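You operate a simulated robot arm through the tools that you are given. There is no shell and no other tool. Be economical: measure what you need, move in short steps, check, and stop when the job is done.

You are at the controls of a simulated robot arm. One attempt, no reset.

Task
Fill the clear bin with salt to the 4 litre mark.
Fine: shut its cover; swing the spout over the bin and aside again; spill nothing. Where these are worked on the way, their far stop is far enough and under half their travel is too little: swing spout.

It is judged by the outcome, as a careful person would: the job done as asked, and still so three seconds after it is handed in. It fails if anything else is knocked over, pushed out of place, dropped, spilled or broken. Lids that push on must go on centred and level and be pressed home; caps that screw on are set level and turned clockwise until they are tight.

Robot
A 7-joint arm with a two-finger parallel gripper, fixed in place. Base frame: the origin is at the foot of the arm, x ahead of it, y to its left, z up. Readings come in mm, degrees, newtons and seconds.
With the tool pointing down near the work surface it reaches from about 120 to 720 mm from the base axis. Its first joint turns from -166.0 to 166.0 degrees. Payload 1.57 kg.
The tool frame sits at the grasp point between the pads (the TCP): z along the fingers, y along the line on which they close. The tips reach 30 mm beyond it. Largest opening 110 mm; finger width 24, thickness 12; the body of the gripper, 48 by 112 mm, starts 78 mm behind the TCP.
Orientation is that of the tool frame in the base frame, as a unit quaternion [x, y, z, w]. With the fingers straight down and closing along the base's y, the tool's x points along the base's -x, its y along +y and its z along -z.

Tools
- The arm moves only by the tool play_rows. Its arguments are lists of equal length, an entry for each row: "linear": the shift along the base's x, y, z in units of 20 mm (1.0 is 20 mm), a list of three; "dr": the turn, a rotation vector about the base's x, y, z in units of 6 degrees (1.0 is 6 degrees), a list of three; "hand": the opening, from 0 (shut) to 1 (fully open). In form: {"linear": [[x, y, z], ...], "dr": [[wx, wy, wz], ...], "hand": [hand, ...]}. A call has 1 to 12 rows; each row shifts and turns the commanded pose from where the row before left it. A call with a number of a shift or a turn outside -1 to 1 is refused whole. Each row takes 0.2 s and may step no farther than 50 mm and 8.6 degrees from the row before; otherwise, or with a gripper value out of range, the whole call is refused. Where a pose cannot be reached the arm comes as near as it can. A force on the tool above 90 N (or 10 N above the force at the start of the call, whichever is more), or a blocked arm, ends the call early, and 0.2 s more pass. Each finger travels about 45 mm/s and halts on what it meets, pressing with about 28 N; the grip force reading is that of the motor and also rises with nothing between the fingers. The clock runs only during rows and for 0.2 s after the last one: add rows that do not move to give the fingers time. It gives the time, the measured TCP pose, the force on the tool (base axes), the opening and the grip force at its end, in the units of the frame above (readings bear some noise), with the torque about the TCP (base axes, N m) and any sound that the robot's microphone picked up.
- Cameras (640 x 400 px; columns grow to the right, rows downward): "scene" is fixed at [220.7, 652.2, 1334.2]; the picture's right is [-0.87, -0.49, 0.00], its down [-0.22, 0.38, -0.90] and it looks along [0.44, -0.78, -0.44] (base axes); focal length 246 px, centre (320, 200). "wrist" rides on the gripper at [70, 16, -141] in the tool frame; the picture's right is [-0.23, 0.97, 0.00], its down [-0.86, -0.20, -0.48] and it looks along [-0.47, -0.11, 0.88] (tool axes); focal length 222 px, centre (320, 200). There is no depth. A picture from a camera that has moved, and an enlarged one, comes with that camera's place and axes in the base frame and with its lens.
- capture(camera): a new picture of that camera. It takes no simulated time.
- raise_lower(by): slides the trunk up (or, below 0, down) by that many mm; the arm rides with it, the base frame stays. It gives what a move gives, with no picture.
- enlarge(camera, box): a new picture of the part [left, top, right, bottom] of that camera's present view, enlarged. It takes no simulated time.
- close_job(): hands the job in; it is judged then, once.

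Work in short steps. Places have to be worked out from the pictures, the camera data and where the tool is seen: move nearer, look again, correct. Check each grasp and each placing, and mend what went wrong. You have 120 turns and 64 pictures in all, those below and enlarged ones among them. Open the gripper and draw the arm clear of the work before you hand the job in, unless the task says otherwise; then end with one line.

The tools are called after "Request:" by a JSON object that holds its "name" and its "arguments". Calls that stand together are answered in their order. play_rows: Moves the arm, as the interface text tells. Its arguments: {"type":"object","properties":{"linear":{"type":"array"},"dr":{"type":"array"},"hand":{"type":"array"}},"required":["linear","dr","hand"]} The other tools are called the same way: raise_lower (by) slides the trunk up or down; capture (camera) takes a picture; enlarge (camera, box) takes an enlarged picture of a part of a camera's view; close_job () hands the job in.

At the start:

```text
time: 0.0
position: [402.7, 64.2, 1297.5]
tool_rot: [0.0, 1.0, -0.001, 0.0]
force: [-0.3, 0.1, 0.3]
wrist_torque: [0.02, -0.03, -0.01]
finger_gap: 109.6
grasp_force: 0.3
trunk travel left (down, up): [-500.0, 90.0]
```

scene: 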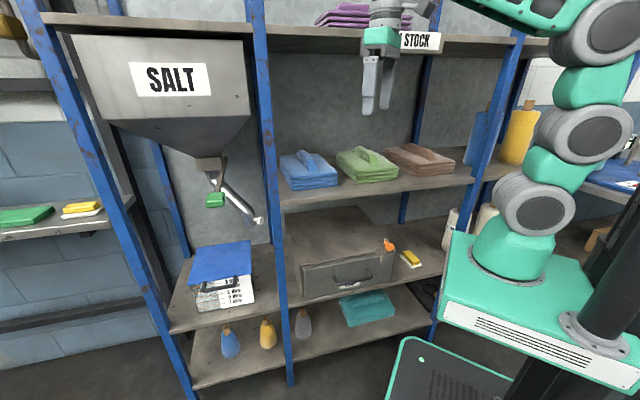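
wrist: 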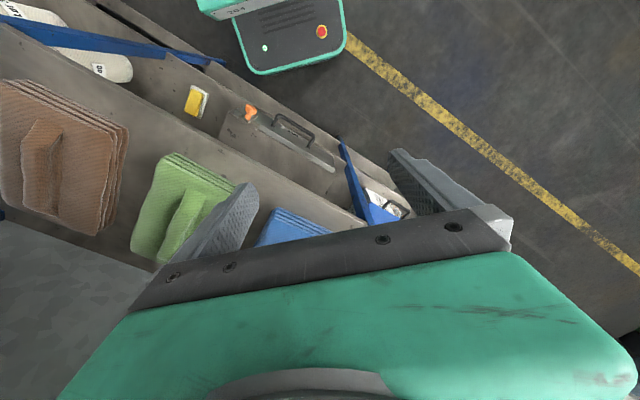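

The scene shows a salt hopper with a valve handle and a swing spout, and a box with a blue lid (probably the bin and its cover) below. I enlarge the area to see details.

Request:
{"name": "enlarge", "arguments": {"camera": "scene", "box": [150, 130, 310, 230]}}

Request:
{"name": "enlarge", "arguments": {"camera": "scene", "box": [150, 225, 310, 325]}}

```text
4.00 times, centred on (230, 180) of scene
camera zoom: at [220.7, 652.2, 1334.2], right [-0.87, -0.49, 0.0], down [-0.22, 0.38, -0.9], along [0.44, -0.78, -0.44], focal length 984 px, centre (680, 280)
```

zoom: 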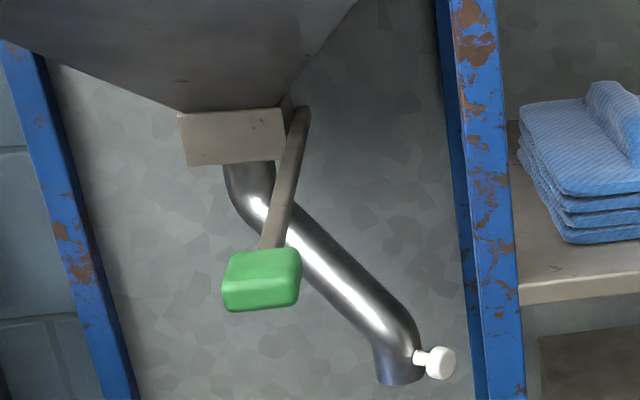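

```text
4.00 times, centred on (230, 275) of scene
camera zoom: at [220.7, 652.2, 1334.2], right [-0.87, -0.49, 0.0], down [-0.22, 0.38, -0.9], along [0.44, -0.78, -0.44], focal length 984 px, centre (680, -100)
```

zoom: 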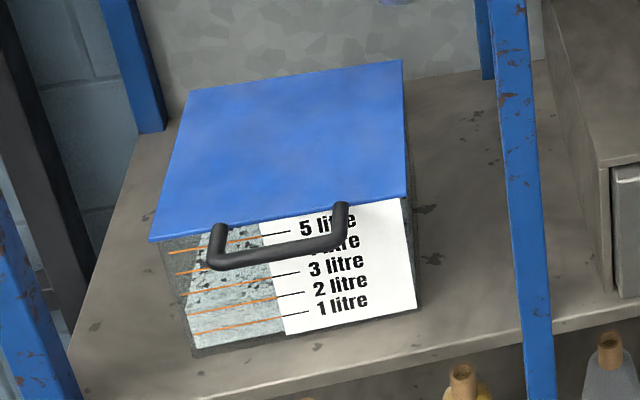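

Triangulating roughly: shelves run at about 45° (outward normal ≈ (-0.72,0.69)), the bin is near (830,235,625) and the spout knob near (750,110,890). I'll turn the hand so the wrist camera sits above, and move left along the shelf for a better look.

Request:
{"name": "play_rows", "arguments": {"linear": [[0.15, 0.6, 0], [0.15, 0.6, 0], [0.15, 0.6, 0], [0.15, 0.6, 0], [0.15, 0.6, 0], [0.15, 0.6, 0], [0.15, 0.6, 0], [0.15, 0.6, 0], [0.15, 0.6, 0], [0.15, 0.6, 0], [0.15, 0.6, 0], [0.15, 0.6, 0]], "dr": [[0, 0, 1], [0, 0, 1], [0, 0, 1], [0, 0, 1], [0, 0, 1], [0, 0, 1], [0, 0, 1], [0, 0, 1], [0, 0, 1], [0, 0, 1], [0, 0, 1], [0, 0, 1]], "hand": [1, 1, 1, 1, 1, 1, 1, 1, 1, 1, 1, 1]}}

```text
time: 2.6
position: [439.2, 209.1, 1297.8]
tool_rot: [-0.588, 0.809, 0.0, 0.0]
force: [0.3, 0.4, 0.2]
wrist_torque: [-0.01, -0.02, 0.01]
finger_gap: 109.9
grasp_force: 0.0
trunk travel left (down, up): [-500.0, 90.0]
```

Yaw tracks well; I continue the rest of the yaw.

Request:
{"name": "play_rows", "arguments": {"linear": [[0, 0.5, 0], [0, 0.5, 0], [0, 0.5, 0], [0, 0.5, 0], [0, 0.5, 0], [0, 0.5, 0], [0, 0.5, 0], [0, 0.5, 0], [0, 0.5, 0], [0, 0.5, 0], [0, 0.5, 0]], "dr": [[0, 0, 1], [0, 0, 1], [0, 0, 1], [0, 0, 1], [0, 0, 1], [0, 0, 1], [0, 0, 1], [0, 0, 1], [0, 0, 1], [0, 0, 1], [0, 0, 1]], "hand": [1, 1, 1, 1, 1, 1, 1, 1, 1, 1, 1]}}

```text
time: 5.0
position: [440.5, 319.5, 1298.2]
tool_rot: [0.934, -0.358, 0.0, 0.001]
force: [-0.8, -0.1, 0.0]
wrist_torque: [0.02, 0.01, 0.03]
finger_gap: 110.1
grasp_force: 0.1
trunk travel left (down, up): [-500.0, 90.0]
```

Now pitch the tool up to near horizontal, pointing at the shelf.

Request:
{"name": "play_rows", "arguments": {"linear": [[0, 0, 0], [0, 0, 0], [0, 0, 0], [0, 0, 0], [0, 0, 0], [0, 0, 0], [0, 0, 0], [0, 0, 0], [0, 0, 0], [0, 0, 0], [0, 0, 0], [0, 0, 0]], "dr": [[-0.669, -0.743, 0], [-0.669, -0.743, 0], [-0.669, -0.743, 0], [-0.669, -0.743, 0], [-0.669, -0.743, 0], [-0.669, -0.743, 0], [-0.669, -0.743, 0], [-0.669, -0.743, 0], [-0.669, -0.743, 0], [-0.669, -0.743, 0], [-0.669, -0.743, 0], [-0.669, -0.743, 0]], "hand": [1, 1, 1, 1, 1, 1, 1, 1, 1, 1, 1, 1]}}

Request:
{"name": "raise_lower", "arguments": {"by": -200}}

Request:
{"name": "capture", "arguments": {"camera": "wrist"}}

Request:
{"name": "capture", "arguments": {"camera": "scene"}}

```text
time: 7.6
position: [431.2, 312.2, 1265.6]
tool_rot: [0.918, -0.352, 0.17, 0.065]
force: [0.8, 0.1, -0.3]
wrist_torque: [0.03, -0.01, -0.01]
finger_gap: 110.3
grasp_force: 0.1
out of reach, approached as far as the arm can: row 3, 4, 5, 6, 7, 8, 9, 10, 11, 12
trunk travel left (down, up): [-500.0, 90.0]
```

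```text
time: 9.8
position: [430.2, 312.0, 1065.9]
tool_rot: [0.918, -0.352, 0.171, 0.065]
force: [0.8, 0.6, 0.8]
wrist_torque: [0.02, 0.0, 0.03]
finger_gap: 109.9
grasp_force: 0.0
trunk travel left (down, up): [-300.0, 290.0]
```

```text
59 pictures are left
camera wrist: at [429.9, 290.5, 1222.9], right [-0.81, -0.58, -0.08], down [-0.59, 0.8, 0.14], along [-0.02, 0.16, -0.99], focal length 222 px, centre (320, 200)
```

wrist: 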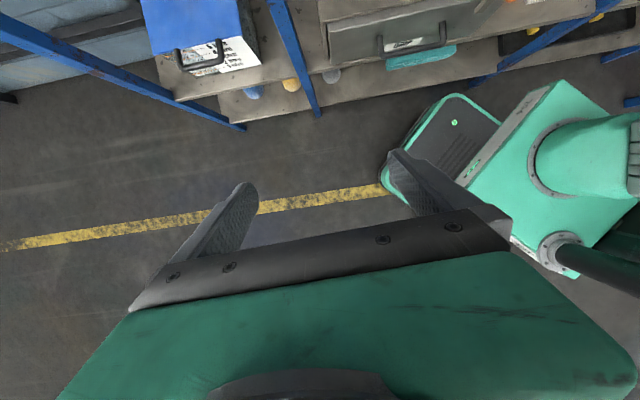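

```text
58 pictures are left
```

scene: 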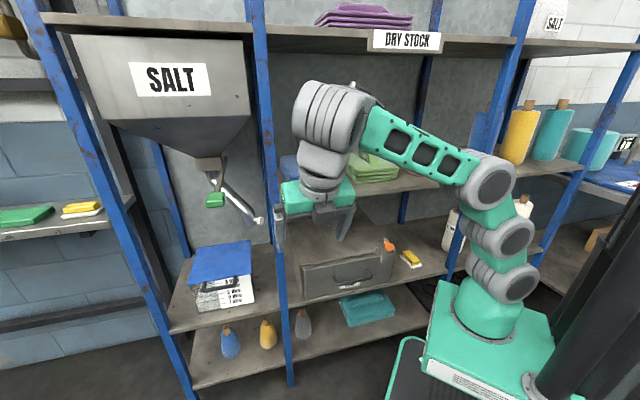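

The sideways pitch isn't reachable. I'll point the tool more radially (yaw about +15°) instead and see what it does.

Request:
{"name": "play_rows", "arguments": {"linear": [[0, -0.3, 0], [0, -0.3, 0], [0, -0.3, 0], [0, -0.3, 0], [0, -0.3, 0], [0, -0.3, 0], [0, -0.3, 0], [0, -0.3, 0], [0, -0.3, 0]], "dr": [[0, 0, 1], [0, 0, 1], [0, 0, 1], [0, 0, 1], [0, 0, 1], [0, 0, 1], [0, 0, 1], [0, 0, 1], [0, 0, 1]], "hand": [1, 1, 1, 1, 1, 1, 1, 1, 1]}}

Request:
{"name": "capture", "arguments": {"camera": "wrist"}}

```text
time: 11.8
position: [429.1, 258.0, 1065.8]
tool_rot: [0.978, 0.103, 0.181, -0.018]
force: [0.9, 0.5, 1.0]
wrist_torque: [0.01, 0.02, 0.02]
finger_gap: 109.9
grasp_force: 0.1
trunk travel left (down, up): [-300.0, 290.0]
```

```text
57 pictures are left
camera wrist: at [447.1, 245.4, 1223.1], right [0.0, -1.0, -0.08], down [-0.99, -0.01, 0.14], along [-0.14, 0.08, -0.99], focal length 222 px, centre (320, 200)
```

wrist: 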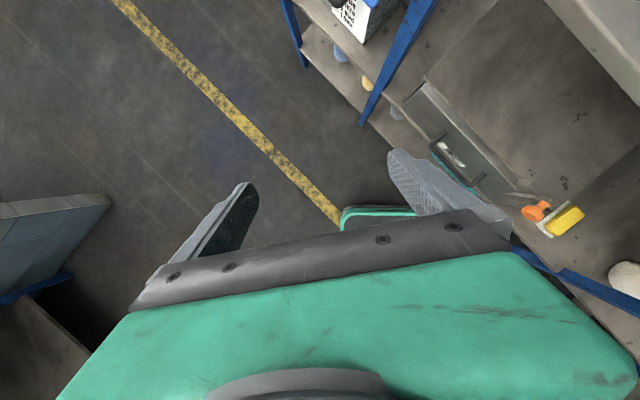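

The command follows the reached pose. Now pitch up in the radial direction.

Request:
{"name": "play_rows", "arguments": {"linear": [[0.3, 0, 0], [0.3, 0, 0], [0.3, 0, 0], [0.3, 0, 0], [0.3, 0, 0], [0.3, 0, 0], [0.3, 0, 0], [0.3, 0, 0]], "dr": [[0.208, -0.978, 0], [0.208, -0.978, 0], [0.208, -0.978, 0], [0.208, -0.978, 0], [0.208, -0.978, 0], [0.208, -0.978, 0], [0.208, -0.978, 0], [0.208, -0.978, 0]], "hand": [1, 1, 1, 1, 1, 1, 1, 1]}}

Request:
{"name": "capture", "arguments": {"camera": "wrist"}}

```text
time: 13.6
position: [407.6, 234.2, 1207.3]
tool_rot: [0.914, 0.095, 0.393, -0.038]
force: [-0.4, -0.3, 0.0]
wrist_torque: [0.02, 0.01, 0.01]
finger_gap: 110.0
grasp_force: 0.1
out of reach, approached as far as the arm can: row 2, 3, 4, 5, 6, 7, 8
trunk travel left (down, up): [-300.0, 290.0]
```

```text
56 pictures are left
camera wrist: at [358.3, 208.2, 1354.7], right [0.05, -0.99, -0.16], down [-0.96, 0.0, -0.29], along [0.29, 0.17, -0.94], focal length 222 px, centre (320, 200)
```

wrist: 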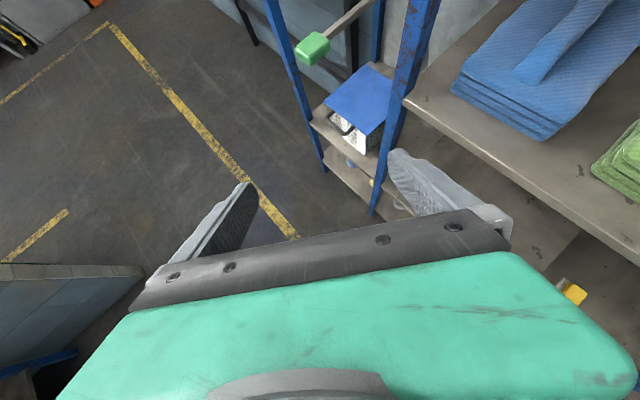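

From the two views: lever knob at ≈(738,288,1055); lid front edge from (925,325,696) to (775,171,692), lid about 215×216 mm, hinge at the back; a front post near (720,164). I extend toward the hopper while levelling the tool to look closer.

Request:
{"name": "play_rows", "arguments": {"linear": [[1, 0.3, -0.3], [1, 0.3, -0.3], [1, 0.3, -0.3], [1, 0.3, -0.3], [0.6, 0.2, -0.3], [0.3, 0, -0.3], [0.3, 0, -0.3], [0.3, 0, -0.3]], "dr": [[0.208, -0.978, 0], [0.208, -0.978, 0], [0.208, -0.978, 0], [0.208, -0.978, 0], [0.208, -0.978, 0], [0, 0, 0], [0, 0, 0], [0, 0, 0]], "hand": [1, 1, 1, 1, 1, 1, 1, 1]}}

Request:
{"name": "capture", "arguments": {"camera": "wrist"}}

Request:
{"name": "capture", "arguments": {"camera": "scene"}}

```text
time: 15.4
position: [464.8, 259.0, 1326.0]
tool_rot: [0.852, 0.088, 0.513, -0.05]
force: [-0.2, -0.4, 0.4]
wrist_torque: [0.0, -0.02, 0.01]
finger_gap: 109.9
grasp_force: 0.1
out of reach, approached as far as the arm can: row 1, 2, 3, 4, 5, 7, 8
trunk travel left (down, up): [-300.0, 290.0]
```

```text
55 pictures are left
camera wrist: at [378.0, 226.1, 1454.3], right [0.09, -0.98, -0.2], down [-0.85, 0.03, -0.53], along [0.52, 0.21, -0.82], focal length 222 px, centre (320, 200)
```

wrist: 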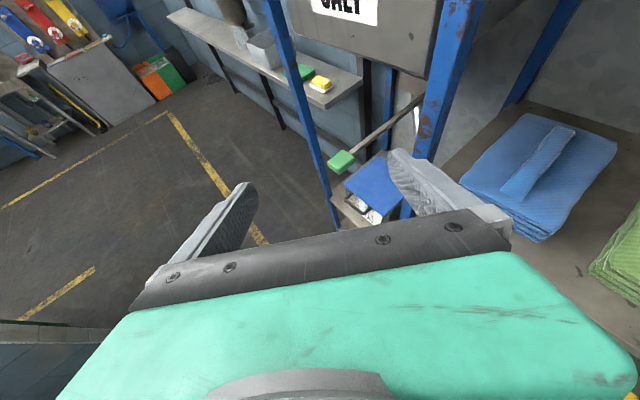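

```text
54 pictures are left
```

scene: 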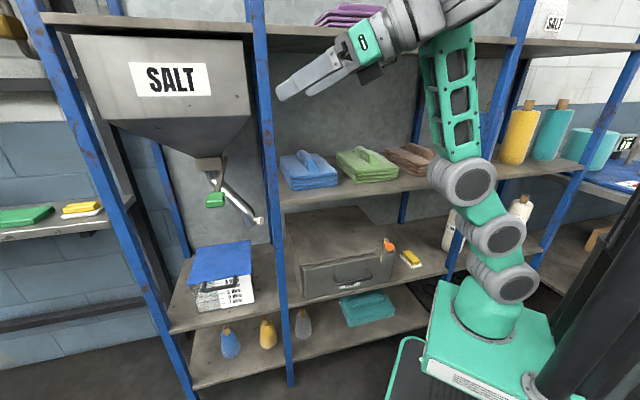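

The wrist seems to sit at a joint limit (likely the last joint after my 195° turn). I roll the hand back about its own axis by ~72° and test levelling from there.

Request:
{"name": "play_rows", "arguments": {"linear": [[0, 0, 0], [0, 0, 0], [0, 0, 0], [0, 0, 0], [0, 0, 0], [0, 0, 0], [0, 0, 0], [0, 0, 0], [0, 0, 0], [0, 0, 0], [0, 0, 0], [0, 0, 0]], "dr": [[0.864, 0.184, -0.47], [0.864, 0.184, -0.47], [0.864, 0.184, -0.47], [0.864, 0.184, -0.47], [0.864, 0.184, -0.47], [0.864, 0.184, -0.47], [0.864, 0.184, -0.47], [0.864, 0.184, -0.47], [0.864, 0.184, -0.47], [0.864, 0.184, -0.47], [0.864, 0.184, -0.47], [0.864, 0.184, -0.47]], "hand": [1, 1, 1, 1, 1, 1, 1, 1, 1, 1, 1, 1]}}

Request:
{"name": "play_rows", "arguments": {"linear": [[0, 0, -1], [0, 0, -1], [0, 0, -1], [0, 0, -1], [0, 0, -1], [0, 0, -1], [0, 0, -1], [0, 0, -1]], "dr": [[0, 0, 0], [0, 0, 0], [0, 0, 0], [0, 0, 0], [0, 0, 0], [0, 0, 0], [0, 0, 0], [0, 0, 0]], "hand": [1, 1, 1, 1, 1, 1, 1, 1]}}

```text
time: 18.0
position: [452.9, 255.0, 1329.8]
tool_rot: [0.743, -0.432, 0.382, -0.339]
force: [0.4, -0.2, 0.9]
wrist_torque: [0.02, -0.02, 0.03]
finger_gap: 110.2
grasp_force: 0.0
out of reach, approached as far as the arm can: row 1
trunk travel left (down, up): [-300.0, 290.0]
```

```text
time: 19.8
position: [458.8, 266.5, 1323.3]
tool_rot: [0.744, -0.431, 0.382, -0.338]
force: [-0.1, -0.1, 0.8]
wrist_torque: [-0.03, 0.0, 0.03]
finger_gap: 109.7
grasp_force: 0.0
out of reach, approached as far as the arm can: row 1, 2, 3, 4, 5, 6, 7, 8
trunk travel left (down, up): [-300.0, 290.0]
```

Still limited, so probably the elbow has swivelled because of the yaw. I continue rolling back toward the original hand orientation.

Request:
{"name": "play_rows", "arguments": {"linear": [[0, 0, 0], [0, 0, 0], [0, 0, 0], [0, 0, 0], [0, 0, 0], [0, 0, 0], [0, 0, 0], [0, 0, 0], [0, 0, 0], [0, 0, 0], [0, 0, 0], [0, 0, 0]], "dr": [[0.864, 0.184, -0.47], [0.864, 0.184, -0.47], [0.864, 0.184, -0.47], [0.864, 0.184, -0.47], [0.864, 0.184, -0.47], [0.864, 0.184, -0.47], [0.864, 0.184, -0.47], [0.864, 0.184, -0.47], [0.864, 0.184, -0.47], [0.864, 0.184, -0.47], [0.864, 0.184, -0.47], [0.864, 0.184, -0.47]], "hand": [1, 1, 1, 1, 1, 1, 1, 1, 1, 1, 1, 1]}}

Request:
{"name": "play_rows", "arguments": {"linear": [[0, 0, -1], [0, 0, -1], [0, 0, -1], [0, 0, -1], [0, 0, -1], [0, 0, -1]], "dr": [[0, 0, 0], [0, 0, 0], [0, 0, 0], [0, 0, 0], [0, 0, 0], [0, 0, 0]], "hand": [1, 1, 1, 1, 1, 1]}}

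Request:
{"name": "capture", "arguments": {"camera": "scene"}}

```text
time: 22.4
position: [459.7, 271.6, 1319.7]
tool_rot: [-0.35, 0.787, -0.105, 0.497]
force: [1.1, -0.3, -0.3]
wrist_torque: [0.0, -0.01, 0.01]
finger_gap: 110.2
grasp_force: 0.1
out of reach, approached as far as the arm can: row 10
trunk travel left (down, up): [-300.0, 290.0]
```

```text
time: 23.8
position: [463.3, 280.4, 1315.6]
tool_rot: [-0.351, 0.787, -0.104, 0.498]
force: [0.8, 0.1, -0.6]
wrist_torque: [0.01, 0.0, 0.0]
finger_gap: 109.7
grasp_force: 0.0
out of reach, approached as far as the arm can: row 1, 2, 3, 4, 5, 6
trunk travel left (down, up): [-300.0, 290.0]
```

```text
53 pictures are left
```

scene: 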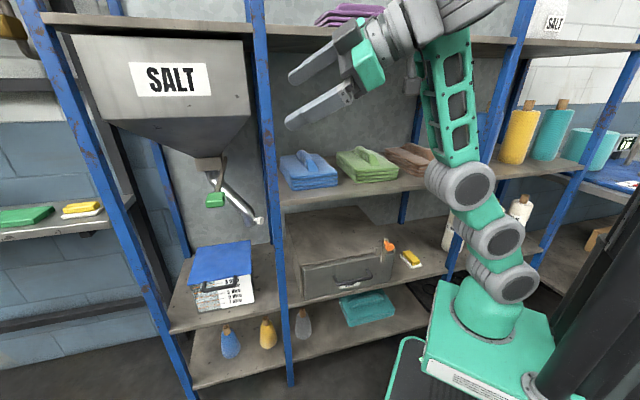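

Posture is unchanged by roll: the tool just can't bend upward beyond the forearm line, so low level poses need the arm stretched outward. I roll back to camera-up while moving outward and down.

Request:
{"name": "play_rows", "arguments": {"linear": [[0.3, 0.2, 0], [0.3, 0.2, 0], [0.3, 0.2, 0], [0.3, 0.2, 0], [0.3, 0.2, 0], [0.3, 0.2, 0], [0.3, 0.2, 0], [0.3, 0.2, 0], [0.3, 0.2, 0], [0.3, 0.2, 0], [0.3, 0.2, 0], [0.3, 0.2, 0]], "dr": [[-0.864, -0.186, 0.475], [-0.864, -0.186, 0.475], [-0.864, -0.186, 0.475], [-0.864, -0.186, 0.475], [-0.864, -0.186, 0.475], [-0.864, -0.186, 0.475], [-0.864, -0.186, 0.475], [-0.864, -0.186, 0.475], [-0.864, -0.186, 0.475], [-0.864, -0.186, 0.475], [-0.864, -0.186, 0.475], [-0.864, -0.186, 0.475]], "hand": [0.5, 0, 0, 0, 0, 0, 0, 0, 0, 0, 0, 0]}}

Request:
{"name": "play_rows", "arguments": {"linear": [[0.2, 0, -0.5], [0.2, 0, -0.5], [0.2, 0, -0.5], [0.2, 0, -0.5], [0.2, 0, -0.5], [0.2, 0, -0.5], [0.2, 0, -0.5], [0.2, 0, -0.5], [0.2, 0, -0.5], [0.2, 0, -0.5], [0.2, 0, -0.5], [0.2, 0, -0.5]], "dr": [[-0.864, -0.186, 0.475], [-0.864, -0.186, 0.475], [-0.864, -0.186, 0.475], [-0.864, -0.186, 0.475], [-0.864, -0.186, 0.475], [-0.864, -0.186, 0.475], [-0.864, -0.186, 0.475], [-0.864, -0.186, 0.475], [-0.864, -0.186, 0.475], [-0.864, -0.186, 0.475], [-0.864, -0.186, 0.475], [-0.864, -0.186, 0.475]], "hand": [0, 0, 0, 0, 0, 0, 0, 0, 0, 0, 0, 0]}}

Request:
{"name": "capture", "arguments": {"camera": "wrist"}}

Request:
{"name": "capture", "arguments": {"camera": "scene"}}

```text
time: 26.4
position: [498.9, 304.4, 1276.9]
tool_rot: [0.61, -0.608, 0.278, -0.425]
force: [-0.1, 0.4, -0.1]
wrist_torque: [-0.02, -0.02, 0.03]
finger_gap: 0.0
grasp_force: 21.2
out of reach, approached as far as the arm can: row 2, 3, 4, 5, 6, 7, 8, 9, 10, 11, 12
trunk travel left (down, up): [-300.0, 290.0]
```

```text
time: 29.0
position: [498.6, 304.4, 1275.7]
tool_rot: [0.609, -0.608, 0.278, -0.426]
force: [0.8, 0.3, 0.6]
wrist_torque: [0.03, -0.06, -0.01]
finger_gap: 0.0
grasp_force: 21.2
out of reach, approached as far as the arm can: row 1, 2, 3, 4, 5, 6, 7, 8, 9, 10, 11, 12
trunk travel left (down, up): [-300.0, 290.0]
```

```text
52 pictures are left
camera wrist: at [376.7, 212.8, 1318.1], right [-0.52, 0.32, -0.79], down [-0.4, 0.73, 0.55], along [0.76, 0.6, -0.25], focal length 222 px, centre (320, 200)
```

wrist: 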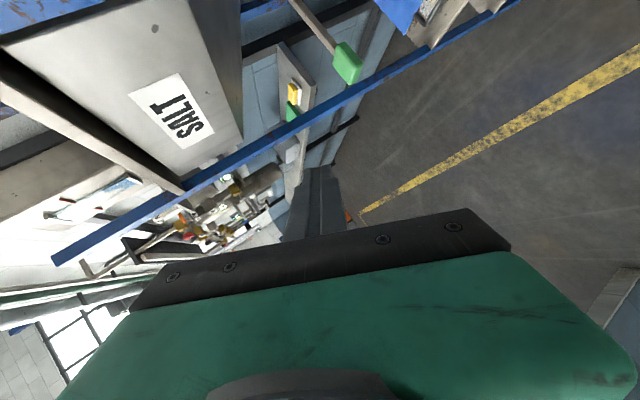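

```text
51 pictures are left
```

scene: 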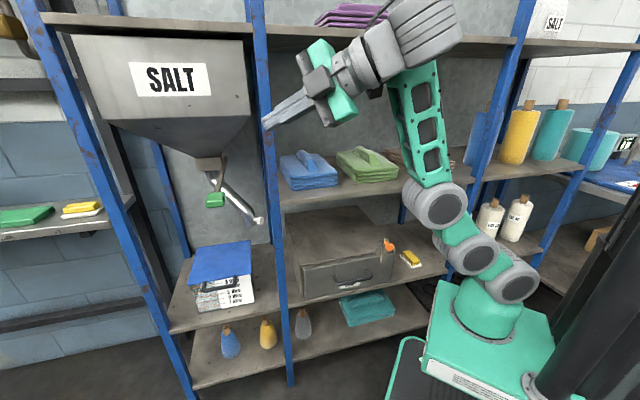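

The arm is stuck in a folded-under posture. I retrace: bring the tool back to pointing down and re-form the posture, then I will tilt about the wrist while moving outward.

Request:
{"name": "play_rows", "arguments": {"linear": [[0, -0.4, -0.3], [0, -0.4, -0.3], [0, -0.4, -0.3], [0, -0.4, -0.3], [0, -0.4, -0.3], [0, -0.4, -0.3], [0, -0.4, -0.3], [0, -0.4, -0.3], [0, -0.4, -0.3], [0, -0.4, -0.3]], "dr": [[-0.208, 0.978, 0], [-0.208, 0.978, 0], [-0.208, 0.978, 0], [-0.208, 0.978, 0], [-0.208, 0.978, 0], [-0.208, 0.978, 0], [-0.208, 0.978, 0], [-0.208, 0.978, 0], [-0.208, 0.978, 0], [-0.208, 0.978, 0]], "hand": [0, 0, 0, 0, 0, 0, 0, 0, 0, 0]}}

Request:
{"name": "capture", "arguments": {"camera": "scene"}}

```text
time: 31.2
position: [467.6, 223.8, 1176.0]
tool_rot: [0.706, -0.703, 0.049, -0.073]
force: [0.0, 0.7, 0.2]
wrist_torque: [0.02, 0.01, 0.0]
finger_gap: 0.0
grasp_force: 21.1
out of reach, approached as far as the arm can: row 5, 6, 7, 8, 9, 10
trunk travel left (down, up): [-300.0, 290.0]
```

```text
50 pictures are left
```

scene: 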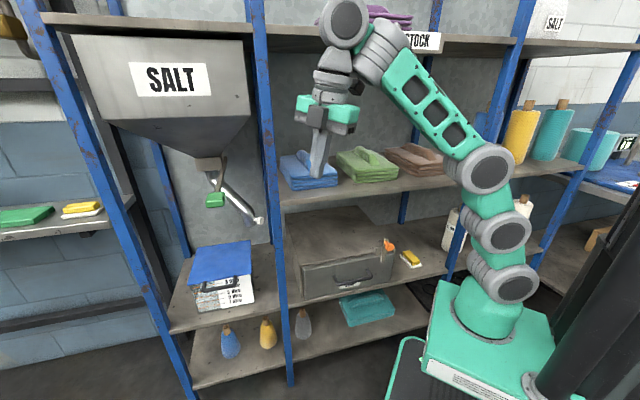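

The posture is still odd. I'll yaw back toward the initial hand orientation and level the tool down to regain a clean configuration.

Request:
{"name": "play_rows", "arguments": {"linear": [[0, 0, 0], [0, 0, 0], [0, 0, 0], [0, 0, 0], [0, 0, 0], [0, 0, 0], [0, 0, 0], [0, 0, 0], [0, 0, 0], [0, 0, -0.5], [0, 0, -0.5], [0, 0, -0.5]], "dr": [[0, 0, -1], [0, 0, -1], [0, 0, -1], [0, 0, -1], [0, 0, -1], [0, 0, -1], [0, 0, -1], [0, 0, -1], [0, 0, -1], [0, 0, -1], [0, 0, -1], [0, 0, -1]], "hand": [0, 0, 0, 0, 0, 0, 0, 0, 0, 0, 0, 0]}}

Request:
{"name": "play_rows", "arguments": {"linear": [[0, 0, -0.5], [0, 0, -0.5], [0, 0, -0.5], [0, 0, -0.5]], "dr": [[0, 0, -1], [0, 0, -1], [0, 0, -1], [0, 0, 0]], "hand": [0, 0, 0, 0]}}

Request:
{"name": "capture", "arguments": {"camera": "scene"}}

```text
time: 32.5
position: [472.6, 227.7, 1152.3]
tool_rot: [-0.507, 0.857, -0.065, 0.066]
force: [5.1, 9.5, -12.3]
wrist_torque: [-0.81, -0.48, -0.71]
finger_gap: 0.2
grasp_force: 21.6
out of reach, approached as far as the arm can: row 2, 3
trunk travel left (down, up): [-300.0, 290.0]
stopped in row 6: the force on the tool passed its limit at 118 N (the readings are from after the stop); the commanded pose is now the measured one
```

```text
time: 33.5
position: [471.5, 226.3, 1110.7]
tool_rot: [-0.367, 0.926, -0.075, 0.054]
force: [-0.8, 0.5, 0.8]
wrist_torque: [-0.01, 0.01, 0.0]
finger_gap: 0.0
grasp_force: 20.9
trunk travel left (down, up): [-300.0, 290.0]
```

```text
49 pictures are left
```

scene: 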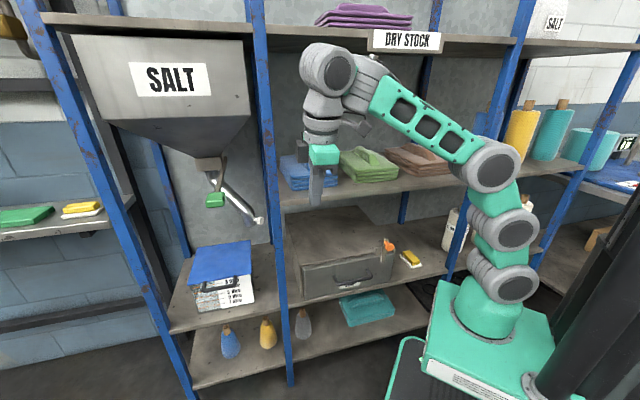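

Clean posture regained (the force stop was the wrist joints flipping; nothing appears touched). Now I tilt the tool outward about the wrist, letting the TCP swing forward.

Request:
{"name": "play_rows", "arguments": {"linear": [[0.88, 0.42, 0.2], [0.85, 0.41, 0.3], [0.84, 0.4, 0.37], [0.81, 0.39, 0.43], [0.78, 0.37, 0.5], [0.75, 0.36, 0.56]], "dr": [[0.32, -0.68, 0], [0.32, -0.68, 0], [0.32, -0.68, 0], [0.32, -0.68, 0], [0.32, -0.68, 0], [0.32, -0.68, 0]], "hand": [0, 0, 0, 0, 0, 0]}}

Request:
{"name": "capture", "arguments": {"camera": "scene"}}

```text
time: 34.9
position: [571.0, 274.3, 1157.2]
tool_rot: [-0.336, 0.896, -0.058, 0.285]
force: [-0.3, 1.1, -0.5]
wrist_torque: [0.01, -0.02, -0.01]
finger_gap: 0.4
grasp_force: 21.2
trunk travel left (down, up): [-300.0, 290.0]
```

```text
48 pictures are left
```

scene: 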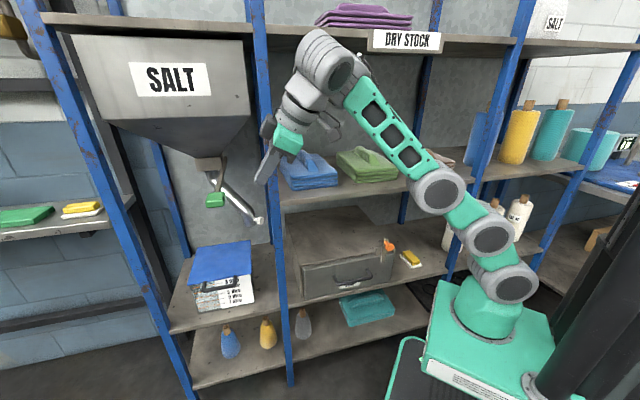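

Now clear: the arm is simply near full stretch because the target is high above its shoulder (shoulder ≈ z 876, straight reach ≈ 700 to the wrist). I lower the TCP while levelling the tool, so the wrist comes down.

Request:
{"name": "play_rows", "arguments": {"linear": [[0.4, 0, -0.5], [0.4, 0, -0.5], [0.4, 0, -0.5], [0.4, 0, -0.5], [0.4, 0, -0.5], [0.4, 0, -0.5], [0.1, 0, -0.5]], "dr": [[0.3, -0.95, 0], [0.3, -0.95, 0], [0.3, -0.95, 0], [0.3, -0.95, 0], [0.3, -0.95, 0], [0.3, -0.95, 0], [0, 0, 0]], "hand": [0, 0, 0, 0, 0, 0, 0]}}

Request:
{"name": "capture", "arguments": {"camera": "wrist"}}

Request:
{"name": "capture", "arguments": {"camera": "scene"}}

```text
time: 36.5
position: [611.9, 287.0, 1139.0]
tool_rot: [-0.315, 0.858, -0.062, 0.4]
force: [-0.3, -0.6, -0.2]
wrist_torque: [0.02, -0.02, 0.02]
finger_gap: 0.0
grasp_force: 20.9
out of reach, approached as far as the arm can: row 2, 3, 4, 5, 6
trunk travel left (down, up): [-300.0, 290.0]
```

```text
47 pictures are left
camera wrist: at [467.2, 237.7, 1183.7], right [-0.37, 0.91, -0.2], down [0.16, 0.28, 0.95], along [0.92, 0.32, -0.25], focal length 222 px, centre (320, 200)
```

wrist: 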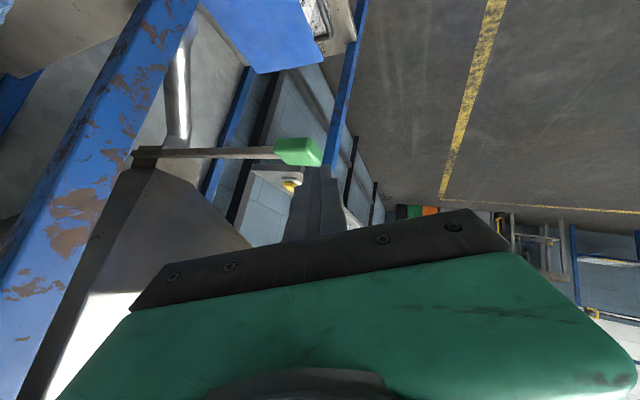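

```text
46 pictures are left
```

scene: 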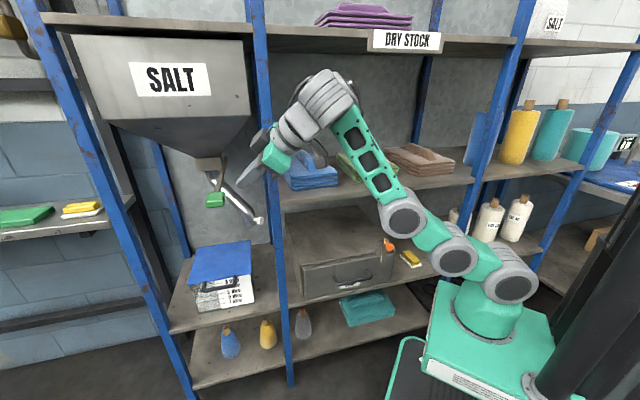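

The elbow keeps dropping, hinting a limit at the wrist joint. I enlarge the arm to understand its structure.

Request:
{"name": "enlarge", "arguments": {"camera": "scene", "box": [220, 50, 560, 310]}}

```text
1.54 times, centred on (390, 180) of scene
camera zoom: at [220.7, 652.2, 1334.2], right [-0.87, -0.49, 0.0], down [-0.22, 0.38, -0.9], along [0.44, -0.78, -0.44], focal length 378 px, centre (212, 231)
```

zoom: 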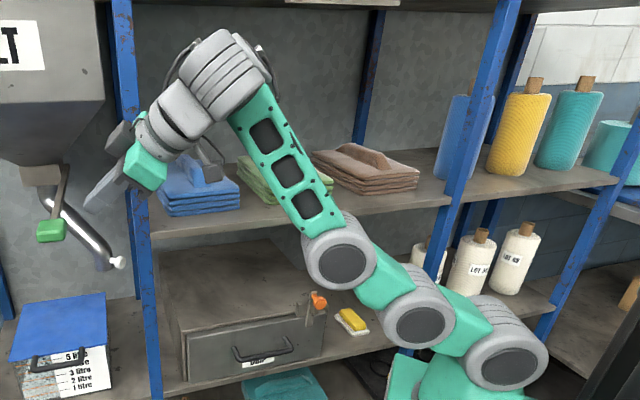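

I'll first build a clearly elbow-up posture: tool down, closer in and well below the shoulder, then unfold outward from there.

Request:
{"name": "play_rows", "arguments": {"linear": [[-1, -0.7, -0.6], [-1, -0.7, -0.6], [-1, -0.7, -0.6], [-1, -0.7, -0.6], [-1, -0.7, -0.6], [-1, -0.7, -0.6], [-1, -0.7, -0.6], [-1, -0.7, -0.6], [-0.5, 0, -0.9], [-0.5, 0, -0.9], [0, 0, -0.9], [0, 0, -0.9]], "dr": [[-0.16, 0.99, 0], [-0.16, 0.99, 0], [-0.16, 0.99, 0], [-0.16, 0.99, 0], [-0.16, 0.99, 0], [-0.16, 0.99, 0], [-0.16, 0.99, 0], [-0.16, 0.99, 0], [0, 0, 0], [0, 0, 0], [0, 0, 0], [0, 0, 0]], "hand": [0, 0, 0, 0, 0, 0, 0, 0, 0, 0, 0, 0]}}

Request:
{"name": "play_rows", "arguments": {"linear": [[0, 0, -1], [0, 0, -1], [0, 0, -1], [0, 0, -1], [0, 0, -1], [0, 0, -1], [0, 0, -1], [0, 0, -1], [0, 0, -1]], "dr": [[0, 0, 0], [0, 0, 0], [0, 0, 0], [0, 0, 0], [0, 0, 0], [0, 0, 0], [0, 0, 0], [0, 0, 0], [0, 0, 0]], "hand": [0, 0, 0, 0, 0, 0, 0, 0, 0]}}

Request:
{"name": "capture", "arguments": {"camera": "scene"}}

```text
time: 39.1
position: [443.0, 182.5, 987.0]
tool_rot: [-0.338, 0.941, 0.014, 0.007]
force: [0.0, 0.2, -0.1]
wrist_torque: [0.0, 0.0, 0.01]
finger_gap: 0.0
grasp_force: 21.0
out of reach, approached as far as the arm can: row 1, 2
trunk travel left (down, up): [-300.0, 290.0]
```

```text
time: 41.1
position: [454.0, 185.5, 827.9]
tool_rot: [-0.339, 0.941, 0.013, 0.005]
force: [0.5, 0.1, 0.4]
wrist_torque: [-0.04, -0.02, -0.01]
finger_gap: 0.1
grasp_force: 21.0
out of reach, approached as far as the arm can: row 8, 9
trunk travel left (down, up): [-300.0, 290.0]
```

```text
44 pictures are left
```

scene: 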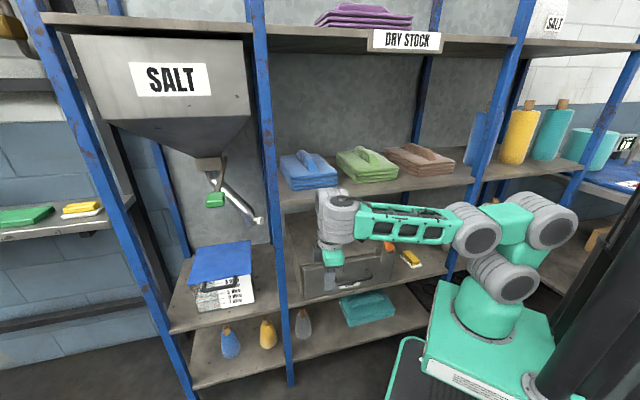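

Posture is elbow-up now but it again can't go lower. I look closely at the wrist structure to understand the limiting joint.

Request:
{"name": "enlarge", "arguments": {"camera": "scene", "box": [300, 160, 590, 341]}}

```text
2.21 times, centred on (445, 250) of scene
camera zoom: at [220.7, 652.2, 1334.2], right [-0.87, -0.49, 0.0], down [-0.22, 0.38, -0.9], along [0.44, -0.78, -0.44], focal length 543 px, centre (44, 89)
```

zoom: 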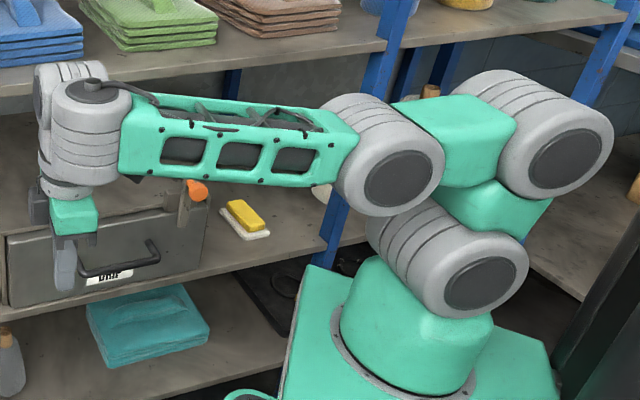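

The wrist has offset joints (a yaw-like J5 at the lattice end, then J6, J7), and with the tool along J5's axis it's singular. I'll raise a bit, tilt the tool sideways (engages J6), then precess the tilt to outward.

Request:
{"name": "play_rows", "arguments": {"linear": [[0, 0, 1], [0, 0, 1], [0, 0, 1], [-0.3, 0.8, 0.1], [-0.3, 0.8, 0.1], [-0.3, 0.8, 0.2], [-0.3, 0.8, 0.2], [-0.3, 0.7, 0.3], [-0.3, 0.7, 0.3]], "dr": [[0, 0, 0], [0, 0, 0], [0, 0, 0], [0.93, 0.37, 0], [0.93, 0.37, 0], [0.93, 0.37, 0], [0.93, 0.37, 0], [0.93, 0.37, 0], [0.93, 0.37, 0]], "hand": [0, 0, 0, 0, 0, 0, 0, 0, 0]}}

Request:
{"name": "enlarge", "arguments": {"camera": "scene", "box": [270, 130, 590, 330]}}

```text
time: 43.1
position: [419.5, 267.8, 916.3]
tool_rot: [-0.326, 0.918, 0.224, 0.005]
force: [0.3, -0.3, -0.1]
wrist_torque: [0.01, 0.03, -0.01]
finger_gap: 0.0
grasp_force: 21.6
out of reach, approached as far as the arm can: row 8, 9
trunk travel left (down, up): [-300.0, 290.0]
```

```text
2.00 times, centred on (430, 230) of scene
camera zoom: at [220.7, 652.2, 1334.2], right [-0.87, -0.49, 0.0], down [-0.22, 0.38, -0.9], along [0.44, -0.78, -0.44], focal length 492 px, centre (100, 140)
```

zoom: 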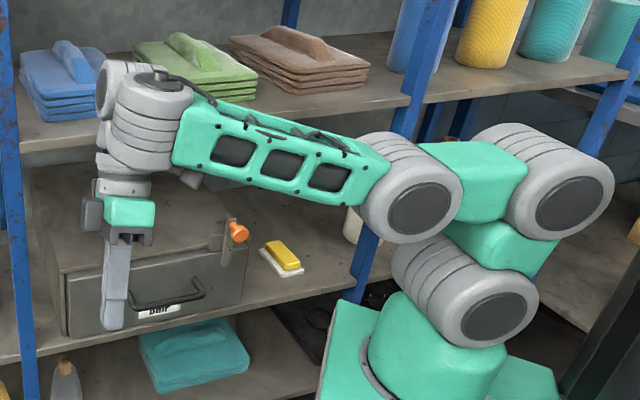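

The tool is tilted 26° left now. I precess this tilt toward outward by turning about vertical, keeping the wrist centre fixed, so J5 must rotate.

Request:
{"name": "play_rows", "arguments": {"linear": [[0.41, 0.14, 0], [0.42, 0.1, 0], [0.43, 0.05, 0], [0.43, 0.01, 0], [0.43, -0.04, 0], [0.43, -0.08, 0], [0.42, -0.13, 0], [0.4, -0.17, 0], [0.38, -0.21, 0], [0.36, -0.25, 0], [0.33, -0.29, 0], [0.3, -0.32, 0]], "dr": [[0, 0, -1], [0, 0, -1], [0, 0, -1], [0, 0, -1], [0, 0, -1], [0, 0, -1], [0, 0, -1], [0, 0, -1], [0, 0, -1], [0, 0, -1], [0, 0, -1], [0, 0, -1]], "hand": [0, 0, 0, 0, 0, 0, 0, 0, 0, 0, 0, 0]}}

Request:
{"name": "enlarge", "arguments": {"camera": "scene", "box": [250, 130, 570, 330]}}

```text
time: 45.7
position: [516.0, 206.9, 1035.0]
tool_rot: [0.278, 0.935, 0.175, 0.135]
force: [0.7, -0.9, 0.6]
wrist_torque: [-0.03, 0.0, -0.02]
finger_gap: 0.0
grasp_force: 21.3
out of reach, approached as far as the arm can: row 1, 2, 3, 4, 5, 6, 7, 8, 9, 10
trunk travel left (down, up): [-300.0, 290.0]
```

```text
2.00 times, centred on (410, 230) of scene
camera zoom: at [220.7, 652.2, 1334.2], right [-0.87, -0.49, 0.0], down [-0.22, 0.38, -0.9], along [0.44, -0.78, -0.44], focal length 492 px, centre (140, 140)
```

zoom: 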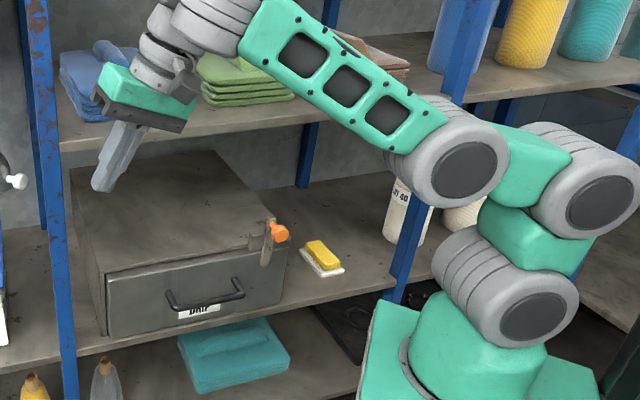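

Still climbing. I zoom on the wrist to see how J5/J6 sit.

Request:
{"name": "enlarge", "arguments": {"camera": "scene", "box": [280, 105, 408, 185]}}

```text
5.00 times, centred on (344, 145) of scene
camera zoom: at [220.7, 652.2, 1334.2], right [-0.87, -0.49, 0.0], down [-0.22, 0.38, -0.9], along [0.44, -0.78, -0.44], focal length 1230 px, centre (200, 475)
```

zoom: 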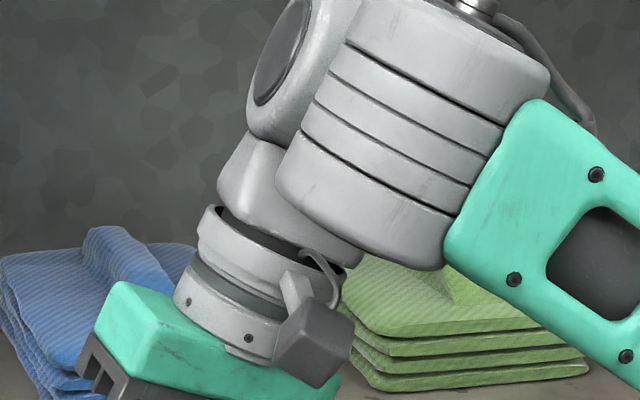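

Now J6's axis points radially, so it can only tilt sideways. I tilt left about J6 by 30° and look at whether J6 carries it.

Request:
{"name": "play_rows", "arguments": {"linear": [[-0.37, 0.93, 0], [-0.37, 0.93, 0], [-0.37, 0.93, 0.05], [-0.37, 0.9, 0.15], [-0.37, 0.85, 0.25], [-0.37, 0.8, 0.35]], "dr": [[0.93, 0.37, 0], [0.93, 0.37, 0], [0.93, 0.37, 0], [0.93, 0.37, 0], [0.93, 0.37, 0], [0.93, 0.37, 0]], "hand": [0, 0, 0, 0, 0, 0]}}

Request:
{"name": "enlarge", "arguments": {"camera": "scene", "box": [250, 75, 474, 215]}}

```text
time: 47.1
position: [483.0, 296.5, 1147.4]
tool_rot: [0.323, 0.878, 0.354, -0.012]
force: [0.9, 0.4, 0.6]
wrist_torque: [0.02, 0.02, -0.05]
finger_gap: 0.0
grasp_force: 21.0
out of reach, approached as far as the arm can: row 1, 2, 3, 4, 5, 6
trunk travel left (down, up): [-300.0, 290.0]
```

```text
2.86 times, centred on (362, 145) of scene
camera zoom: at [220.7, 652.2, 1334.2], right [-0.87, -0.49, 0.0], down [-0.22, 0.38, -0.9], along [0.44, -0.78, -0.44], focal length 703 px, centre (200, 357)
```

zoom: 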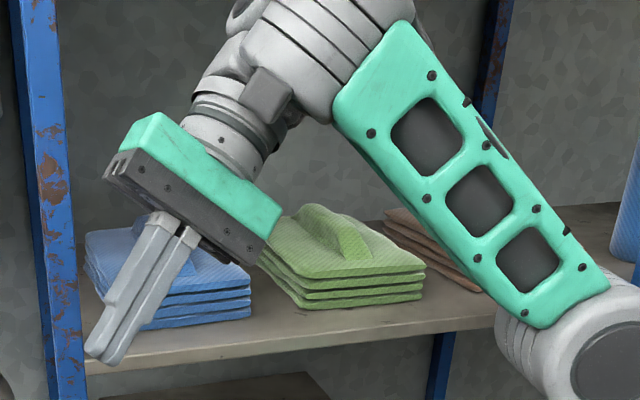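

Left isn't available; J6 seems one-sided, so I tilt right instead while pulling back slightly from the shelf.

Request:
{"name": "play_rows", "arguments": {"linear": [[-0.1, -0.9, -0.3], [-0.1, -0.9, -0.3], [-0.1, -0.9, -0.3], [-0.1, -0.9, -0.3], [-0.1, -0.9, -0.3], [-0.1, -0.9, -0.2], [-0.1, -0.9, -0.1], [-0.1, -0.9, 0], [-0.1, -0.9, 0.1], [-0.1, -0.9, 0.1]], "dr": [[-0.93, -0.37, 0], [-0.93, -0.37, 0], [-0.93, -0.37, 0], [-0.93, -0.37, 0], [-0.93, -0.37, 0], [-0.93, -0.37, 0], [-0.93, -0.37, 0], [-0.93, -0.37, 0], [-0.93, -0.37, 0], [-0.93, -0.37, 0]], "hand": [0, 0, 0, 0, 0, 0, 0, 0, 0, 0]}}

Request:
{"name": "enlarge", "arguments": {"camera": "scene", "box": [250, 40, 570, 240]}}

```text
time: 49.3
position: [464.4, 114.8, 1109.8]
tool_rot: [0.219, 0.927, -0.042, 0.303]
force: [0.9, -0.3, -0.4]
wrist_torque: [0.01, 0.01, 0.0]
finger_gap: 0.0
grasp_force: 21.0
out of reach, approached as far as the arm can: row 10
trunk travel left (down, up): [-300.0, 290.0]
```

```text
2.00 times, centred on (410, 140) of scene
camera zoom: at [220.7, 652.2, 1334.2], right [-0.87, -0.49, 0.0], down [-0.22, 0.38, -0.9], along [0.44, -0.78, -0.44], focal length 492 px, centre (140, 320)
```

zoom: 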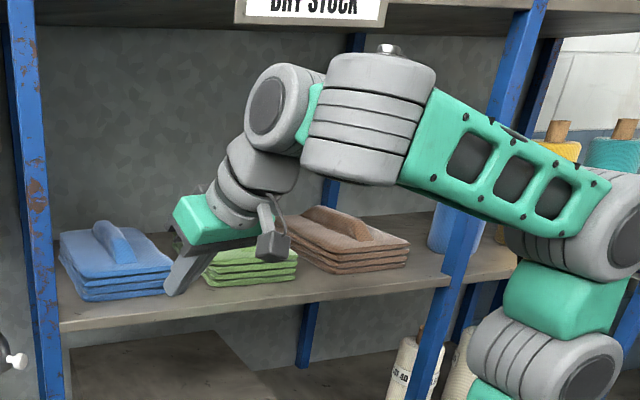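

That worked: J6 now carries a clean tilt. I precess it left toward straight outward (CCW about vertical).

Request:
{"name": "play_rows", "arguments": {"linear": [[0.19, 0.57, 0], [0.12, 0.59, 0], [0.06, 0.6, 0], [0, 0.6, 0], [-0.06, 0.6, 0], [-0.12, 0.59, 0], [-0.1, 0.6, 0]], "dr": [[0, 0, 1], [0, 0, 1], [0, 0, 1], [0, 0, 1], [0, 0, 1], [0, 0, 1], [0, 0, 1]], "hand": [0, 0, 0, 0, 0, 0, 0]}}

Request:
{"name": "play_rows", "arguments": {"linear": [[0.75, 0.35, 0.5], [0.75, 0.35, 0.5], [0.7, 0.33, 0.55], [0.7, 0.33, 0.55]], "dr": [[0.4, -0.91, 0], [0.4, -0.91, 0], [0.4, -0.91, 0], [0.4, -0.91, 0]], "hand": [0, 0, 0, 0]}}

Request:
{"name": "capture", "arguments": {"camera": "scene"}}

```text
time: 50.9
position: [466.8, 199.3, 1107.7]
tool_rot: [-0.127, 0.944, 0.07, 0.297]
force: [0.2, -0.5, 0.0]
wrist_torque: [-0.01, 0.01, -0.04]
finger_gap: 0.0
grasp_force: 21.6
trunk travel left (down, up): [-300.0, 290.0]
```

```text
time: 51.9
position: [522.6, 225.8, 1151.5]
tool_rot: [-0.113, 0.861, 0.123, 0.48]
force: [-0.9, 0.1, -0.8]
wrist_torque: [-0.01, 0.0, 0.01]
finger_gap: 0.0
grasp_force: 21.9
trunk travel left (down, up): [-300.0, 290.0]
```

```text
37 pictures are left
```

scene: 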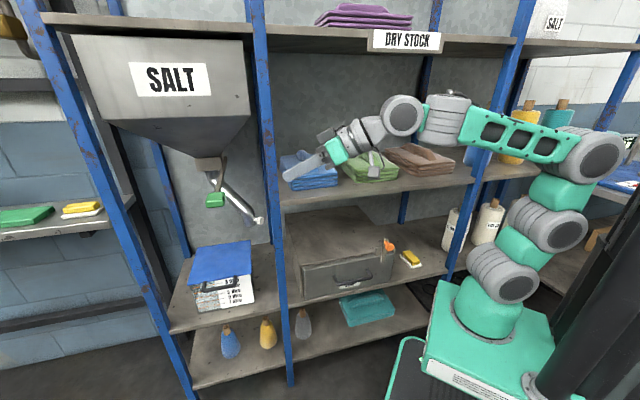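

The arm is now in the proper branch with the tool pointing outward. I take a wrist view to locate spout, lever and lid.

Request:
{"name": "capture", "arguments": {"camera": "wrist"}}

```text
36 pictures are left
camera wrist: at [369.5, 191.8, 1165.1], right [-0.19, 0.94, 0.29], down [0.12, -0.28, 0.95], along [0.98, 0.21, -0.06], focal length 222 px, centre (320, 200)
```

wrist: 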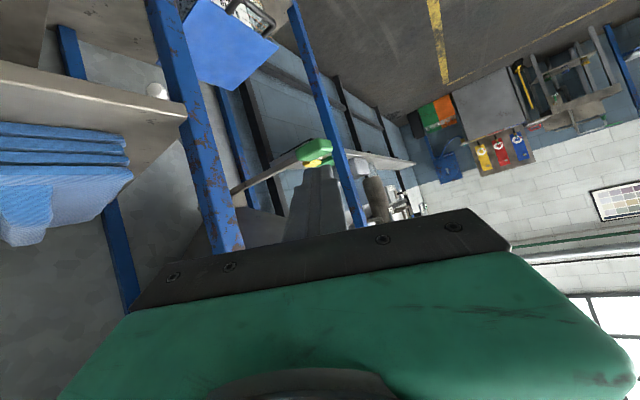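

Key positions now: lever knob ≈(738,288,1055); spout knob ≈(834,44,838) reachable through the middle bay; lid handle bar ≈(822,278,690). I lower the trunk and bring the tool down in front of the bin, still short of the shelf.

Request:
{"name": "raise_lower", "arguments": {"by": -150}}

Request:
{"name": "play_rows", "arguments": {"linear": [[0.2, 0, -1], [0.2, 0, -1], [0.2, 0, -1], [0.2, 0, -1], [0.2, 0, -1], [0.2, 0, -1], [0.2, 0, -1], [0.2, 0, -1], [0.2, 0, -1], [0.2, 0, -1]], "dr": [[0, 0, 0], [0, 0, 0], [0, 0, 0], [0, 0, 0], [0, 0, 0], [0, 0, 0], [0, 0, 0], [0, 0, 0], [0, 0, 0], [0, 0, 0]], "hand": [0, 0, 0, 0, 0, 0, 0, 0, 0, 0]}}

```text
time: 53.7
position: [523.3, 226.3, 1001.1]
tool_rot: [-0.113, 0.861, 0.123, 0.479]
force: [0.5, 0.0, 0.2]
wrist_torque: [0.0, 0.01, 0.01]
finger_gap: 0.1
grasp_force: 21.0
trunk travel left (down, up): [-150.0, 440.0]
```

```text
time: 55.9
position: [562.2, 225.8, 801.7]
tool_rot: [-0.113, 0.862, 0.123, 0.48]
force: [-0.6, 0.9, -0.3]
wrist_torque: [0.02, -0.03, 0.01]
finger_gap: 0.1
grasp_force: 21.6
trunk travel left (down, up): [-150.0, 440.0]
```

Works cleanly. Continue down to handle height while levelling the tool.

Request:
{"name": "play_rows", "arguments": {"linear": [[0.2, 0, -0.9], [0.3, 0.1, -0.9], [0.3, 0.2, -0.9], [0.4, 0.2, -0.9], [0.4, 0.2, -0.9], [0.4, 0.2, -0.9], [0.4, 0.2, -0.9], [0.4, 0.2, -0.9]], "dr": [[0.3, -0.75, 0], [0.3, -0.75, 0], [0.3, -0.75, 0], [0.3, -0.75, 0], [0.3, -0.75, 0], [0.3, -0.75, 0], [0, 0, 0], [0, 0, 0]], "hand": [0, 0, 0, 0, 0, 0, 0, 0]}}

Request:
{"name": "capture", "arguments": {"camera": "scene"}}

Request:
{"name": "capture", "arguments": {"camera": "wrist"}}

```text
time: 57.7
position: [619.0, 251.5, 658.7]
tool_rot: [-0.093, 0.71, 0.172, 0.676]
force: [0.1, -0.1, 0.1]
wrist_torque: [-0.02, 0.04, 0.03]
finger_gap: 0.0
grasp_force: 21.1
trunk travel left (down, up): [-150.0, 440.0]
```

```text
35 pictures are left
```

scene: 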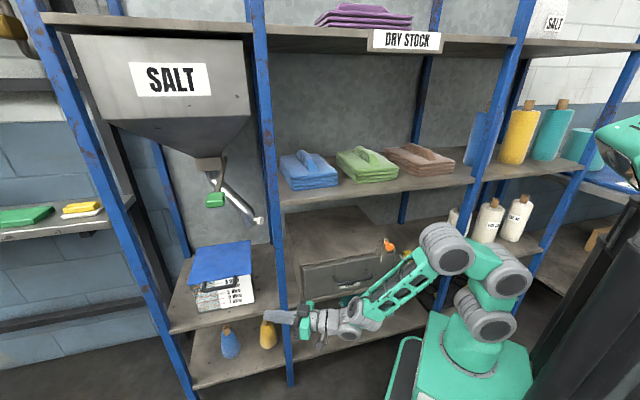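

```text
34 pictures are left
camera wrist: at [476.6, 222.5, 594.2], right [-0.34, 0.88, 0.34], down [-0.31, -0.45, 0.84], along [0.89, 0.18, 0.43], focal length 222 px, centre (320, 200)
```

wrist: 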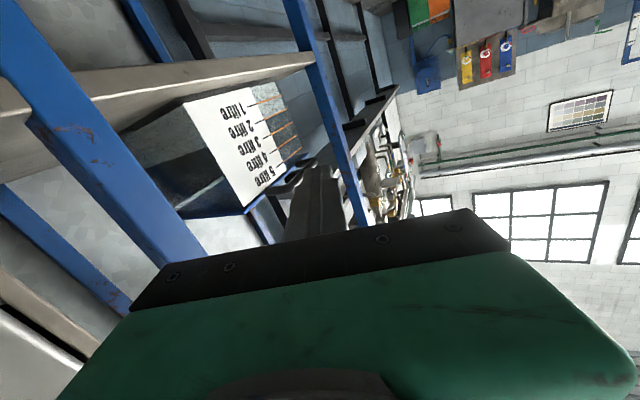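

Good: tool level, in front of the bin below lid height. I advance toward beneath the handle bar, stopping just short, and check.

Request:
{"name": "play_rows", "arguments": {"linear": [[1, 0.1, 0], [1, 0.1, 0], [1, 0.1, 0], [1, 0.1, 0], [1, 0.1, 0], [1, 0.1, 0], [1, 0.2, 0]], "dr": [[0, 0, 0], [0, 0, 0], [0, 0, 0], [0, 0, 0], [0, 0, 0], [0, 0, 0], [0, 0, 0]], "hand": [0, 0, 0, 0, 0, 0, 0]}}

Request:
{"name": "enlarge", "arguments": {"camera": "scene", "box": [165, 235, 325, 335]}}

Request:
{"name": "capture", "arguments": {"camera": "wrist"}}

```text
time: 59.3
position: [759.5, 268.6, 658.5]
tool_rot: [-0.093, 0.711, 0.172, 0.676]
force: [0.8, -0.4, 0.6]
wrist_torque: [-0.01, 0.02, 0.0]
finger_gap: 0.1
grasp_force: 21.1
trunk travel left (down, up): [-150.0, 440.0]
```

```text
4.00 times, centred on (245, 285) of scene
camera zoom: at [220.7, 652.2, 1334.2], right [-0.87, -0.49, 0.0], down [-0.22, 0.38, -0.9], along [0.44, -0.78, -0.44], focal length 984 px, centre (620, -140)
```

zoom: 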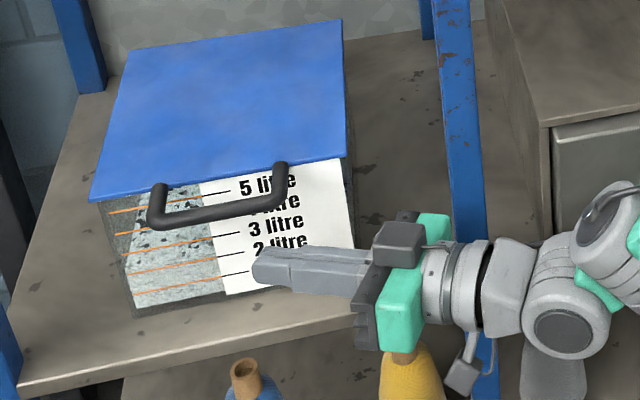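

```text
32 pictures are left
camera wrist: at [617.0, 238.4, 594.6], right [-0.34, 0.88, 0.34], down [-0.31, -0.45, 0.84], along [0.89, 0.18, 0.43], focal length 222 px, centre (320, 200)
```

wrist: 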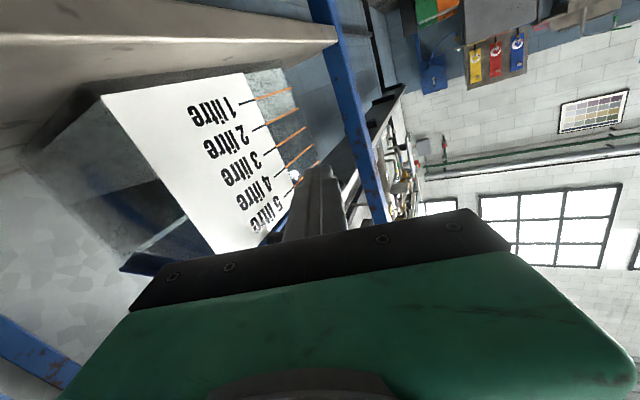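

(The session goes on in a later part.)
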